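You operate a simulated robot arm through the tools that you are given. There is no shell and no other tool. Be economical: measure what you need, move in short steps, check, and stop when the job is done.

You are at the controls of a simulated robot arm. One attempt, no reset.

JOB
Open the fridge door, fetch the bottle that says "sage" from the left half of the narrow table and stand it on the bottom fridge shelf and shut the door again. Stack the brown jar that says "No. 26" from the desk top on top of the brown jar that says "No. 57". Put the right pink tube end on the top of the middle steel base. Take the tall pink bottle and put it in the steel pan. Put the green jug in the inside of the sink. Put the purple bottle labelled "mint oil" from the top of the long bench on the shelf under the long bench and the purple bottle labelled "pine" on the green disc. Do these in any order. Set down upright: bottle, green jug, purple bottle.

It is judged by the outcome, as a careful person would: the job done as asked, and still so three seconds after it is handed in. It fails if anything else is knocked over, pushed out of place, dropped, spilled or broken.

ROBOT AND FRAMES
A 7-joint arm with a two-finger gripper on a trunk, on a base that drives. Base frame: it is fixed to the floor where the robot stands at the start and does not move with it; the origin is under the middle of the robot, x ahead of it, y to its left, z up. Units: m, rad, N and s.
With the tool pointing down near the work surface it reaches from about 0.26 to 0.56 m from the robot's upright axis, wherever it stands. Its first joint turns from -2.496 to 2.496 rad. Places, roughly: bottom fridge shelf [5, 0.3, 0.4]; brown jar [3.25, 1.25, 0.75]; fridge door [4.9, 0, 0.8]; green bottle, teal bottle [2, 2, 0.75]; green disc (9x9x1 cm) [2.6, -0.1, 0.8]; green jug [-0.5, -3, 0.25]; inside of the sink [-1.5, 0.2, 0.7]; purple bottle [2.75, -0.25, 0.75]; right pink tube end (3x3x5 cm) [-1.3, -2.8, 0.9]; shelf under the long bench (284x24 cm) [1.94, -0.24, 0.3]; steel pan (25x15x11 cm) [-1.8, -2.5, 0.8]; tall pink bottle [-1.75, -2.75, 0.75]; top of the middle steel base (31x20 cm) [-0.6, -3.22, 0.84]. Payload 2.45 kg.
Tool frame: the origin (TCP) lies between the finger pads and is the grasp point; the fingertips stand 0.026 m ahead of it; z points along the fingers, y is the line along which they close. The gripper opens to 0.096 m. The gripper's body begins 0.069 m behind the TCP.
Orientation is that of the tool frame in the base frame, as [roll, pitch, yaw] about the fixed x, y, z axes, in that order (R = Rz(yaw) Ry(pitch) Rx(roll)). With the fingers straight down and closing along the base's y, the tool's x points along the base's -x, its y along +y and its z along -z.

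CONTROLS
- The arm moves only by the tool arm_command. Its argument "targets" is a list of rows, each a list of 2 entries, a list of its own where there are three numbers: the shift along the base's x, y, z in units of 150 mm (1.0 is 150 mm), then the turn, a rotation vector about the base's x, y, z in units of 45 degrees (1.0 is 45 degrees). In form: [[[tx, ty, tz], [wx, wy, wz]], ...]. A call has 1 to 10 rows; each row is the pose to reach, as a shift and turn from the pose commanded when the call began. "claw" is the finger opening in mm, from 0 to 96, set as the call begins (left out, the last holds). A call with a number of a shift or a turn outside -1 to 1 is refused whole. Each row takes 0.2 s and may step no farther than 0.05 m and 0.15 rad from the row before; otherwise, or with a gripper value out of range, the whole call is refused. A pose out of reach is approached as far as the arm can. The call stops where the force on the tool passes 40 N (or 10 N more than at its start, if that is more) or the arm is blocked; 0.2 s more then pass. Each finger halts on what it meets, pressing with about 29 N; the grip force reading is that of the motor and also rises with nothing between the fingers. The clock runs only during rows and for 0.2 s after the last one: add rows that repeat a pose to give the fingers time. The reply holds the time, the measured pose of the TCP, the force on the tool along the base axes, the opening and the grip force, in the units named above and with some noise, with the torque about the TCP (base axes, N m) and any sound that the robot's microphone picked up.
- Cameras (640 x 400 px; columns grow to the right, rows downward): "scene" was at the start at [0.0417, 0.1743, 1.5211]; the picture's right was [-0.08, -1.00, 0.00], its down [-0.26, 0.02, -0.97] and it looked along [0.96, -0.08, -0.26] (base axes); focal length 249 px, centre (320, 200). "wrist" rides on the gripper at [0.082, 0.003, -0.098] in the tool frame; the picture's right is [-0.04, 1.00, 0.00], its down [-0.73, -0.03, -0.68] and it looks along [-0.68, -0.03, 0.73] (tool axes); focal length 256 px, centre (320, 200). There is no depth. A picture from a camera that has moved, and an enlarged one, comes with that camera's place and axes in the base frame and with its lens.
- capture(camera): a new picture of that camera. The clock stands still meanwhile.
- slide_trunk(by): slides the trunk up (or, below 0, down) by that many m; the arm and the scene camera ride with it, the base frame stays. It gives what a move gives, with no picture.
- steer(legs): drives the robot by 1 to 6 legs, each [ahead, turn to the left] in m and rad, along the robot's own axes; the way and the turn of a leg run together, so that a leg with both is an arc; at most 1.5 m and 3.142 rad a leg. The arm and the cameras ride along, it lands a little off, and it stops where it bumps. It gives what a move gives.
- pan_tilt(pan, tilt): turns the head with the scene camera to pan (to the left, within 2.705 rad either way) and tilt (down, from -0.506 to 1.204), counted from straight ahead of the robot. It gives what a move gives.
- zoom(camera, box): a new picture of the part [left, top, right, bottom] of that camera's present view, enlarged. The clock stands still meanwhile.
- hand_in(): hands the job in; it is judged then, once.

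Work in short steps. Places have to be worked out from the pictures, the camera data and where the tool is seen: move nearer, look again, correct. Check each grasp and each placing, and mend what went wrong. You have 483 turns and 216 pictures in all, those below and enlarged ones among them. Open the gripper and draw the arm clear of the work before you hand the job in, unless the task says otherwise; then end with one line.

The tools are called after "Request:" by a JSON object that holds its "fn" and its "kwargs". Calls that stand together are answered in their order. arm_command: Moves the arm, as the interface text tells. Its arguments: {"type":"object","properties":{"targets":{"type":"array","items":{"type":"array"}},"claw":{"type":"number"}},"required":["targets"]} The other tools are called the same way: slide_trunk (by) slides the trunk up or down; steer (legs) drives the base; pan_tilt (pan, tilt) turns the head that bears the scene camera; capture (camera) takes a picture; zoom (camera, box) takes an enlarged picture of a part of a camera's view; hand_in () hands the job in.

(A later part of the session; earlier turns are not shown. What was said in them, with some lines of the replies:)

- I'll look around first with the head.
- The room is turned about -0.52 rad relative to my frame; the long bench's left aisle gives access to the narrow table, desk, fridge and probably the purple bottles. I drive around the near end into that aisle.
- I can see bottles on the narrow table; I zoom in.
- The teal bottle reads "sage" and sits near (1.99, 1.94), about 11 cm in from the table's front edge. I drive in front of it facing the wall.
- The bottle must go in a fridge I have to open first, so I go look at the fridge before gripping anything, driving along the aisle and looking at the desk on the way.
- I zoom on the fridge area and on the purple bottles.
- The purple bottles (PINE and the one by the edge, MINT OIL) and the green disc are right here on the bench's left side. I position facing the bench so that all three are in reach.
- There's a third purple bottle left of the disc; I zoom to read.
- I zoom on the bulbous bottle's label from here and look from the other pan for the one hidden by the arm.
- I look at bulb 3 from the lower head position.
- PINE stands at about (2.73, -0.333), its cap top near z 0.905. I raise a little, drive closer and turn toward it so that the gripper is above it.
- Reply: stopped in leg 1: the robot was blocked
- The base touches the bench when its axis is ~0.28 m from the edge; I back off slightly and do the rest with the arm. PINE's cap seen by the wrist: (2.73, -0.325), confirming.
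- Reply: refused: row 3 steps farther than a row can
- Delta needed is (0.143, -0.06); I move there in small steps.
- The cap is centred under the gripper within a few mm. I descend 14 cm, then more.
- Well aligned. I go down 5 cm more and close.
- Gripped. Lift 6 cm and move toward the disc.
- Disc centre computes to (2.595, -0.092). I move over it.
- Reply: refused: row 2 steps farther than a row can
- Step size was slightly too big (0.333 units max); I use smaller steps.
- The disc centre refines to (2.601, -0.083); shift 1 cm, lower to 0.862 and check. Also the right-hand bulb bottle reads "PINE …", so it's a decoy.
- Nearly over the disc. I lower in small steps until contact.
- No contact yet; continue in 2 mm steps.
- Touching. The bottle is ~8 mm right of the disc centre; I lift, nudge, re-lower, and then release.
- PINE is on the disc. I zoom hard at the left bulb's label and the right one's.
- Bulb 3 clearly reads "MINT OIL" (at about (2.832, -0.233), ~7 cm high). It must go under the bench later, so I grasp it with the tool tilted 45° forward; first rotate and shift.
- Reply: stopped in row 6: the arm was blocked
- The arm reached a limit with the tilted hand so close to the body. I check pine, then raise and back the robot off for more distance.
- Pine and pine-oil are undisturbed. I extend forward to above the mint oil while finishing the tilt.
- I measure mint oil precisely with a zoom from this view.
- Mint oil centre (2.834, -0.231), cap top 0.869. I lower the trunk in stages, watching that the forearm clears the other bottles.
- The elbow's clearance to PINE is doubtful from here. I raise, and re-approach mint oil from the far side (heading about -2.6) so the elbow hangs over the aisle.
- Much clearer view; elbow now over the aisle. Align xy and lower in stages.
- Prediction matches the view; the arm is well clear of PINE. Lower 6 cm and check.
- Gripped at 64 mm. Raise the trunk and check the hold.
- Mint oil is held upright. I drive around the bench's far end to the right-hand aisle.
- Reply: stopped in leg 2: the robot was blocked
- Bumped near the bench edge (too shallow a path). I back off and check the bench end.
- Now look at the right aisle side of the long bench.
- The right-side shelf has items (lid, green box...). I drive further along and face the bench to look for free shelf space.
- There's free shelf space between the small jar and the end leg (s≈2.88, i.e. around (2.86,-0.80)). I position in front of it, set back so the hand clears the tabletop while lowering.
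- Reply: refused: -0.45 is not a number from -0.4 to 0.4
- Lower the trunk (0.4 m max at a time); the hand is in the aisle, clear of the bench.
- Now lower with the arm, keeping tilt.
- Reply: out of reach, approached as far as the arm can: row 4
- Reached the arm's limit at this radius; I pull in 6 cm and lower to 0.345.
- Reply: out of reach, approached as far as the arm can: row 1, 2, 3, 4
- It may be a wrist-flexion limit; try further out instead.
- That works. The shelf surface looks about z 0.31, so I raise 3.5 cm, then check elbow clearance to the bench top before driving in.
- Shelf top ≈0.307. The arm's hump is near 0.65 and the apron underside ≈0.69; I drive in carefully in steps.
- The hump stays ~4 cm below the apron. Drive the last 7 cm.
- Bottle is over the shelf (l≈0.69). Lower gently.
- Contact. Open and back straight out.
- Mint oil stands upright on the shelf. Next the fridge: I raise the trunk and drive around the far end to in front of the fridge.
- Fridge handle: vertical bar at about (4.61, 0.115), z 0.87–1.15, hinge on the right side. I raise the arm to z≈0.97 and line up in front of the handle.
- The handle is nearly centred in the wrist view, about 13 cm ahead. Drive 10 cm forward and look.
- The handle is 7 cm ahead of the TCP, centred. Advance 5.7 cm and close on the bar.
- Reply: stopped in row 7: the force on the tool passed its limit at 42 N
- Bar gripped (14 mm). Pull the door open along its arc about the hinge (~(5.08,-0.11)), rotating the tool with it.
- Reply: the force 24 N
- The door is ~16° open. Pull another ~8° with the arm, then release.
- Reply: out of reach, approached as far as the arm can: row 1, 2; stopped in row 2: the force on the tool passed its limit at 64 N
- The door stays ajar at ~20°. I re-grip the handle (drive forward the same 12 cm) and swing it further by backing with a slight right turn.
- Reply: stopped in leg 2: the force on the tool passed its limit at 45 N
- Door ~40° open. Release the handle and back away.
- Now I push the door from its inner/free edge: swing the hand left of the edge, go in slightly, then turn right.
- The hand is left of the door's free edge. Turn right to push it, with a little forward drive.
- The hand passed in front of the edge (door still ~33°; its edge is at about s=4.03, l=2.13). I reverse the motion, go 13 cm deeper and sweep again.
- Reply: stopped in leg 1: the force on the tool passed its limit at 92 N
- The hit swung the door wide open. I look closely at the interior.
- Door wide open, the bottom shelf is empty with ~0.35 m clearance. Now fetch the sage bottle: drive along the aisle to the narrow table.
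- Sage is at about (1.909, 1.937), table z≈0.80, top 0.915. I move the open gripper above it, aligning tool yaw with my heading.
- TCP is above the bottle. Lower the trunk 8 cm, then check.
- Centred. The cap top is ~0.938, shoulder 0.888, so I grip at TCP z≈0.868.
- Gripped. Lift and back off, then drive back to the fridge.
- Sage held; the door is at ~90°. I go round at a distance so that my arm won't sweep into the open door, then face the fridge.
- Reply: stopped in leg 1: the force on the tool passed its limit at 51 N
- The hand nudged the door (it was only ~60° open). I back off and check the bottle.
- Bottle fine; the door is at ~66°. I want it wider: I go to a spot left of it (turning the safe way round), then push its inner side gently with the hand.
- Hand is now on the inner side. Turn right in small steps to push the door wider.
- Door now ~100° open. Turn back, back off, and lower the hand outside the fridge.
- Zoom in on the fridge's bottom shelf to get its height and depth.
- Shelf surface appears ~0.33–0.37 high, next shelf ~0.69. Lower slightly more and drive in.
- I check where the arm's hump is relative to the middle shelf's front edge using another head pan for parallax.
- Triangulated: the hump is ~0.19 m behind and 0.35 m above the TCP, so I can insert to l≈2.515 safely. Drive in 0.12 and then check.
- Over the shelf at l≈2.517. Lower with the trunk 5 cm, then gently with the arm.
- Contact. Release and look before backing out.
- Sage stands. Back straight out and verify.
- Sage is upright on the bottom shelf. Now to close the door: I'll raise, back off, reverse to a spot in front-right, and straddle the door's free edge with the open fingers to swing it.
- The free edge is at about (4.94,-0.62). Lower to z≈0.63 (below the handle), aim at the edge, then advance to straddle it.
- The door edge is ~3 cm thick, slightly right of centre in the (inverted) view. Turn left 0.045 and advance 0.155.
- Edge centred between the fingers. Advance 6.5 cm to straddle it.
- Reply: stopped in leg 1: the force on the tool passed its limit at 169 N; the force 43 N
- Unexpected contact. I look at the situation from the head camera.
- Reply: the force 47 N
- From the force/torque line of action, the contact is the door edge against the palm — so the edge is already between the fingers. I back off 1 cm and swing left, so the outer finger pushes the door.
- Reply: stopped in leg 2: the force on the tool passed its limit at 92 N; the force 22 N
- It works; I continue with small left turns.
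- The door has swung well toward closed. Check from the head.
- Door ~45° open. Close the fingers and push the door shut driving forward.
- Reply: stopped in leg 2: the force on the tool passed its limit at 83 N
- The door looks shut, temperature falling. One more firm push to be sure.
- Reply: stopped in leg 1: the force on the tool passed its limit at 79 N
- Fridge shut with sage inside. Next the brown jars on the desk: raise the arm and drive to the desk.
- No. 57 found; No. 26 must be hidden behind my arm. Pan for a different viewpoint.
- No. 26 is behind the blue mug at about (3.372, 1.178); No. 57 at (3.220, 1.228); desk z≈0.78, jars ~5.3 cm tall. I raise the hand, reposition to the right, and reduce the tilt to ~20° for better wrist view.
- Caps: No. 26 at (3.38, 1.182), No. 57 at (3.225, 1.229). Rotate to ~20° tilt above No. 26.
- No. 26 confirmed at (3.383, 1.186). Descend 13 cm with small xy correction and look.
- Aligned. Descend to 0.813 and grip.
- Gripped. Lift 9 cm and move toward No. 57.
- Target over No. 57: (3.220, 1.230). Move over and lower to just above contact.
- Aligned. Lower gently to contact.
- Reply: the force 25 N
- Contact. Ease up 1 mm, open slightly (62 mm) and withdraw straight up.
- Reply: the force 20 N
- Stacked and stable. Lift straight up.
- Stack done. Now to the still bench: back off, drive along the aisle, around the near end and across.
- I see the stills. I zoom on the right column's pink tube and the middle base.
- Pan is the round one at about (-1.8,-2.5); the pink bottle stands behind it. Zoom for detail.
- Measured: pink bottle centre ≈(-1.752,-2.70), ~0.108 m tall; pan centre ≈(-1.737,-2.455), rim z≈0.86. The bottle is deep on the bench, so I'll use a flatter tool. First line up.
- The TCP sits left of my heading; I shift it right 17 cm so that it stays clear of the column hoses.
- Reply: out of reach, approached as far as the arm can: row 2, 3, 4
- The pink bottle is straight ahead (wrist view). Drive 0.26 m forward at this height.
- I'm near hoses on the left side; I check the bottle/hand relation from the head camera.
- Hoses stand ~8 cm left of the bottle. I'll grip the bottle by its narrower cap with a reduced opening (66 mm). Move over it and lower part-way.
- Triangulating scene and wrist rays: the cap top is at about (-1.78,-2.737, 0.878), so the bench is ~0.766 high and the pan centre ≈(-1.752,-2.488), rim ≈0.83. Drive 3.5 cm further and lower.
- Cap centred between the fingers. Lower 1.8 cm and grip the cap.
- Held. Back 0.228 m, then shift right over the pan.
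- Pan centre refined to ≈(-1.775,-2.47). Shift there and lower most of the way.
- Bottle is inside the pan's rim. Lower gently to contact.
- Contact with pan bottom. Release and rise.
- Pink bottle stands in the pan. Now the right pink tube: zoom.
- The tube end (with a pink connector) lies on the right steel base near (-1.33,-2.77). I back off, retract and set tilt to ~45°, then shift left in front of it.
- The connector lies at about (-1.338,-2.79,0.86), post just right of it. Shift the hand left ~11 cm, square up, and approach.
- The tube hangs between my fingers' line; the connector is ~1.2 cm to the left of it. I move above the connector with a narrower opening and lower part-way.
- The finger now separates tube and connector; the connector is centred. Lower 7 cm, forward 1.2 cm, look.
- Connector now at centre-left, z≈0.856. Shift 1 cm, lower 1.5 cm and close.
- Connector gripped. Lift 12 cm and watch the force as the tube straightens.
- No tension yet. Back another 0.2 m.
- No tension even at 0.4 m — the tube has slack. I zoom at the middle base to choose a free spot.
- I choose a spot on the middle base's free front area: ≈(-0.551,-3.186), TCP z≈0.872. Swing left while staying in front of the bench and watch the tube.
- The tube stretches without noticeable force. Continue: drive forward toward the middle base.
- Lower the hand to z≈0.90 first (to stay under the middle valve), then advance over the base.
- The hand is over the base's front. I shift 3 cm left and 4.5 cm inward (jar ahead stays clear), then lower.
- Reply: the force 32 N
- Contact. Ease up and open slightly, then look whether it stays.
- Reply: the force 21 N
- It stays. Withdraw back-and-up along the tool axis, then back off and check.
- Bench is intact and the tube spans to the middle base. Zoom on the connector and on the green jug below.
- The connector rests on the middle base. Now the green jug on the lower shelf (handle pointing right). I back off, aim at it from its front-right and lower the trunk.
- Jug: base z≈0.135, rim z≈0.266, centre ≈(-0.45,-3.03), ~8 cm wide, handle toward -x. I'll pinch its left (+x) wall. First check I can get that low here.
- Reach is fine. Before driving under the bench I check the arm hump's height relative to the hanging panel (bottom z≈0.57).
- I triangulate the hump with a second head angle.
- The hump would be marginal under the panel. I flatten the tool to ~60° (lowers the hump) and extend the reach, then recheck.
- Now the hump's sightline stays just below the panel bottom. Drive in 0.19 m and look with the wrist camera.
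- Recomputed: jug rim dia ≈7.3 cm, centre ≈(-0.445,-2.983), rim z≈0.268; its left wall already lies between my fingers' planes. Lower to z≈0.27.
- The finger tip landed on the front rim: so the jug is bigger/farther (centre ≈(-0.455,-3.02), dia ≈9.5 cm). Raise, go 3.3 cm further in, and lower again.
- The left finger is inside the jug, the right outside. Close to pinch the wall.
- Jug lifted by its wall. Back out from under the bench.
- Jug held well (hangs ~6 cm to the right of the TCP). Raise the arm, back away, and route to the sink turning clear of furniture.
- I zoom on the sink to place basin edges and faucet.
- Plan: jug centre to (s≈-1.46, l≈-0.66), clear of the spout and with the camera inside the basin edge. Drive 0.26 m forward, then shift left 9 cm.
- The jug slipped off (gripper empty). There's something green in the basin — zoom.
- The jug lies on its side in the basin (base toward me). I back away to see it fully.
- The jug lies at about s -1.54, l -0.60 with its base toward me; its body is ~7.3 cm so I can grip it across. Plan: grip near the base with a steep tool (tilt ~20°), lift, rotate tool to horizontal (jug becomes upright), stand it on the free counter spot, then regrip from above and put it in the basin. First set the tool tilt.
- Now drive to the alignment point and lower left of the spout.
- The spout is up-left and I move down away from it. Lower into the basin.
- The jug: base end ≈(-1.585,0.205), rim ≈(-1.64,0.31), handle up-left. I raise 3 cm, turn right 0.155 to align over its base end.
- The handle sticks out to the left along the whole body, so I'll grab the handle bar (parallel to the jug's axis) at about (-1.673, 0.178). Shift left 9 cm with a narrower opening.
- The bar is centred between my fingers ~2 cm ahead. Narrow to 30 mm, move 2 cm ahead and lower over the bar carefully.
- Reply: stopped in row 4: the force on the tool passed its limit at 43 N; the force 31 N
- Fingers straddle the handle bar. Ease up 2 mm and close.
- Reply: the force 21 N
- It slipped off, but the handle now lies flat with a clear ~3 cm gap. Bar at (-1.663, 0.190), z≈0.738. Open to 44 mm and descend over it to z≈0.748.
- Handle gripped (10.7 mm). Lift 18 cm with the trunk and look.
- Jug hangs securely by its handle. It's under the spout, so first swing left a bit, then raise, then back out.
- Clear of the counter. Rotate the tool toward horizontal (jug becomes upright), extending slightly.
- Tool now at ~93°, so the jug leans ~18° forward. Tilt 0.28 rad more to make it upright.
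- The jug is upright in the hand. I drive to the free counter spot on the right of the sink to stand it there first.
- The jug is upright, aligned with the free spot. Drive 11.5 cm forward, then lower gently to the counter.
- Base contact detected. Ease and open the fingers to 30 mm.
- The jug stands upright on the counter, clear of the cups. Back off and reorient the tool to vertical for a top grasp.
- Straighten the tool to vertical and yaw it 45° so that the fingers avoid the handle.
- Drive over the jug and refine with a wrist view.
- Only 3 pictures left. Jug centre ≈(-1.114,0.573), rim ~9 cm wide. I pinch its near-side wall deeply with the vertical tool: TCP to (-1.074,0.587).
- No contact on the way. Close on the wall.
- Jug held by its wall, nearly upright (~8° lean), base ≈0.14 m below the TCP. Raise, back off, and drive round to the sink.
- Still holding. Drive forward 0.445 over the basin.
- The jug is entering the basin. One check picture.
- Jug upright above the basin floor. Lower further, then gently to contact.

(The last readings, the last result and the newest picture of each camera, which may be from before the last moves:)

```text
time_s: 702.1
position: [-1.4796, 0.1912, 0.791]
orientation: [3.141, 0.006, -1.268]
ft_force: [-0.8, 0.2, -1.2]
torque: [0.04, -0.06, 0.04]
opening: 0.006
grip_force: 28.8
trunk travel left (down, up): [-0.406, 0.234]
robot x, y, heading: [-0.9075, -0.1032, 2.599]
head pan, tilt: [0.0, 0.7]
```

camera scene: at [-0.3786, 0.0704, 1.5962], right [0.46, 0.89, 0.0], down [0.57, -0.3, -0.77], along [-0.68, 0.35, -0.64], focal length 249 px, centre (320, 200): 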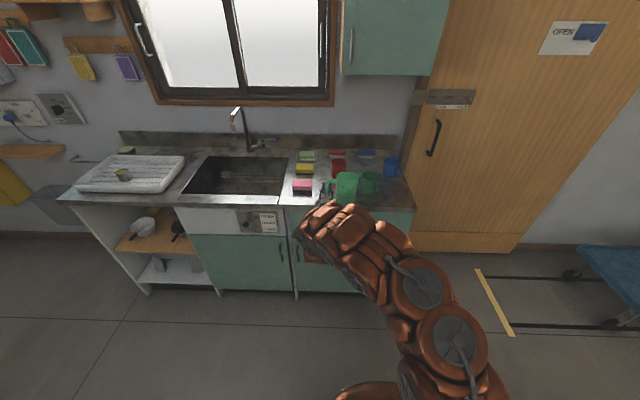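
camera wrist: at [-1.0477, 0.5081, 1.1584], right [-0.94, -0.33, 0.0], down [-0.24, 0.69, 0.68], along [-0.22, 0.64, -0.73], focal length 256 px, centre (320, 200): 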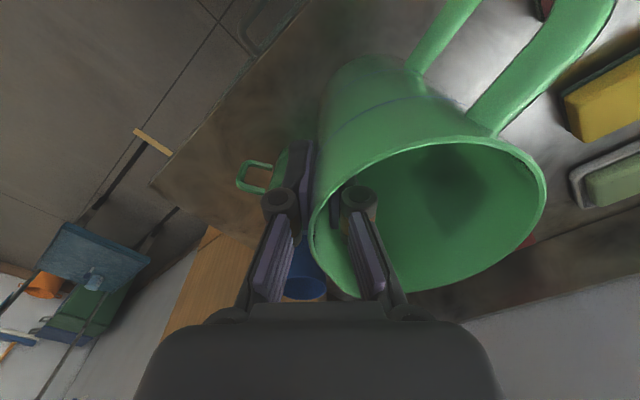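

Request:
{"fn": "arm_command", "kwargs": {"targets": [[[0, 0, -0.03], [0, 0, 0]], [[0, 0, -0.05], [0, 0, 0]]]}}

Request:
{"fn": "arm_command", "kwargs": {"targets": [[[0, 0, -0.03], [0, 0, 0]], [[0, 0, -0.05], [0, 0, 0]]]}}

Request:
{"fn": "arm_command", "kwargs": {"targets": [[[0, 0, -0.03], [0, 0, 0]], [[0, 0, -0.05], [0, 0, 0]]]}}

```text
time_s: 702.7
position: [-1.4782, 0.1926, 0.7856]
orientation: [3.138, 0.008, -1.268]
ft_force: [3.6, 4.1, 20.3]
torque: [-0.73, 0.66, 0.01]
opening: 0.006
grip_force: 29.3
trunk travel left (down, up): [-0.406, 0.234]
robot x, y, heading: [-0.9085, -0.1094, 2.593]
head pan, tilt: [0.0, 0.7]
```

```text
time_s: 703.3
position: [-1.478, 0.192, 0.7779]
orientation: [3.14, 0.005, -1.27]
ft_force: [2.4, 0.9, 27.6]
torque: [-0.26, 1.01, -0.34]
opening: 0.006
grip_force: 28.8
trunk travel left (down, up): [-0.406, 0.234]
robot x, y, heading: [-0.9052, -0.1073, 2.602]
head pan, tilt: [0.0, 0.7]
```

```text
time_s: 703.9
position: [-1.4774, 0.1908, 0.7687]
orientation: [3.141, 0.003, -1.269]
ft_force: [0.4, -0.4, 22.2]
torque: [-0.29, 0.88, -0.34]
opening: 0.0058
grip_force: 29.1
trunk travel left (down, up): [-0.406, 0.234]
robot x, y, heading: [-0.908, -0.11, 2.598]
head pan, tilt: [0.0, 0.7]
```

Firm contact (the jug settled flat while slipping slightly in the grip). Open to 30 mm and rise straight up.

Request:
{"fn": "arm_command", "kwargs": {"targets": [[[0, 0, 0.02], [0, 0, 0]], [[0, 0, 0.02], [0, 0, 0]], [[0, 0, 0.02], [0, 0, 0]]], "claw": 26}}

Request:
{"fn": "arm_command", "kwargs": {"targets": [[[0, 0, 0.15], [0, 0, 0]], [[0, 0, 0.35], [0, 0, 0]], [[0, 0, 0.6], [0, 0, 0]], [[0, 0, 0.9], [0, 0, 0]]]}}

Request:
{"fn": "slide_trunk", "kwargs": {"by": 0.2}}

Request:
{"fn": "steer", "kwargs": {"legs": [[-0.35, 0]]}}

Request:
{"fn": "pan_tilt", "kwargs": {"pan": 0.0, "tilt": 0.6}}

```text
time_s: 704.7
position: [-1.479, 0.1924, 0.7723]
orientation: [-3.141, 0.004, -1.269]
ft_force: [0.5, 0.8, -0.1]
torque: [-0.02, -0.03, 0.02]
opening: 0.0262
grip_force: 0.1
trunk travel left (down, up): [-0.406, 0.234]
robot x, y, heading: [-0.9061, -0.1091, 2.601]
head pan, tilt: [0.0, 0.7]
```

```text
time_s: 705.7
position: [-1.4785, 0.1937, 0.9054]
orientation: [-3.141, 0.001, -1.269]
ft_force: [-0.5, 0.7, 0.0]
torque: [-0.02, -0.01, 0.0]
opening: 0.0261
grip_force: 0.1
trunk travel left (down, up): [-0.406, 0.234]
robot x, y, heading: [-0.9061, -0.1092, 2.6]
head pan, tilt: [0.0, 0.7]
```

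```text
time_s: 707.9
position: [-1.4786, 0.1944, 1.1042]
orientation: [3.141, 0.003, -1.269]
ft_force: [0.9, 0.6, 0.3]
torque: [0.01, -0.02, 0.0]
opening: 0.0259
grip_force: 0.0
trunk travel left (down, up): [-0.606, 0.034]
robot x, y, heading: [-0.9052, -0.1076, 2.597]
head pan, tilt: [0.0, 0.7]
```

```text
time_s: 710.2
position: [-1.1815, 0.004, 1.1049]
orientation: [3.14, 0.003, -1.247]
ft_force: [0.1, 1.2, -1.1]
torque: [0.01, -0.02, 0.0]
opening: 0.0259
grip_force: 0.2
trunk travel left (down, up): [-0.606, 0.034]
robot x, y, heading: [-0.6017, -0.2907, 2.619]
head pan, tilt: [0.0, 0.7]
```

```text
time_s: 710.8
position: [-1.1815, 0.0031, 1.1057]
orientation: [3.141, 0.005, -1.248]
ft_force: [0.3, 0.2, -0.9]
torque: [0.0, -0.01, 0.0]
opening: 0.0261
grip_force: 0.0
trunk travel left (down, up): [-0.606, 0.034]
robot x, y, heading: [-0.6095, -0.2845, 2.62]
head pan, tilt: [0.0, 0.6]
```

Swing the arm aside so that my last picture shows the basin.

Request:
{"fn": "steer", "kwargs": {"legs": [[0, -0.5]]}}

Request:
{"fn": "pan_tilt", "kwargs": {"pan": 0.5, "tilt": 0.6}}

Request:
{"fn": "zoom", "kwargs": {"camera": "scene", "box": [290, 150, 490, 275]}}

```text
time_s: 712.7
position: [-0.9714, 0.245, 1.1048]
orientation: [-3.141, 0.004, -1.75]
ft_force: [0.7, 0.4, -0.8]
torque: [-0.01, 0.02, -0.02]
opening: 0.0256
grip_force: 0.0
trunk travel left (down, up): [-0.606, 0.034]
robot x, y, heading: [-0.6055, -0.2843, 2.119]
head pan, tilt: [0.0, 0.6]
```

```text
time_s: 713.6
position: [-0.9708, 0.2458, 1.1055]
orientation: [-3.141, 0.005, -1.75]
ft_force: [0.4, 0.5, 0.1]
torque: [-0.02, -0.01, 0.0]
opening: 0.0259
grip_force: 0.0
trunk travel left (down, up): [-0.606, 0.034]
robot x, y, heading: [-0.605, -0.2849, 2.115]
head pan, tilt: [0.499, 0.6]
```

```text
3.20 times, centred on (390, 212) of scene
camera zoom: at [-0.8121, -0.3795, 1.5748], right [0.5, 0.86, 0.0], down [0.49, -0.28, -0.83], along [-0.71, 0.41, -0.56], focal length 797 px, centre (96, 160)
```

zoom: 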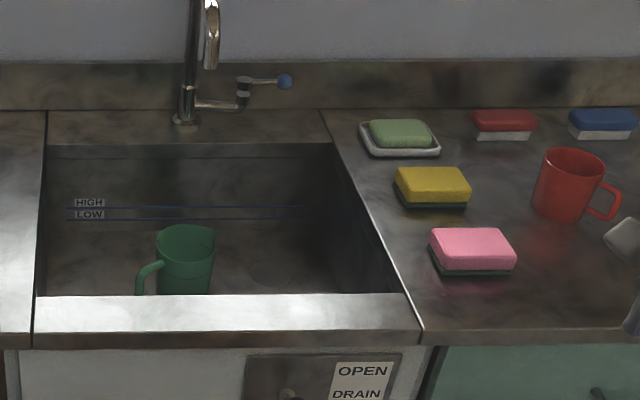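

The jug stands upright in the sink, and everything around it is in place. I open the gripper fully and hand in.

Request:
{"fn": "arm_command", "kwargs": {"targets": [[[0, 0, 0], [0, 0, 0]], [[0, 0, 0], [0, 0, 0]], [[0, 0, 0], [0, 0, 0]], [[0, 0, 0], [0, 0, 0]], [[0, 0, 0], [0, 0, 0]]], "claw": 96}}

Request:
{"fn": "hand_in", "kwargs": {}}

```text
time_s: 714.8
position: [-0.9707, 0.2449, 1.1057]
orientation: [-3.14, 0.005, -1.75]
ft_force: [-0.9, 0.0, 0.3]
torque: [0.01, -0.01, 0.0]
opening: 0.0961
grip_force: 0.0
trunk travel left (down, up): [-0.606, 0.034]
robot x, y, heading: [-0.604, -0.2842, 2.12]
head pan, tilt: [0.499, 0.6]
```

```text
The job is handed in.
```

I did every part of the job and handed it in; the one mishap was dropping the green jug on its side in the sink on the first try, but I picked it up again and it now stands upright there.
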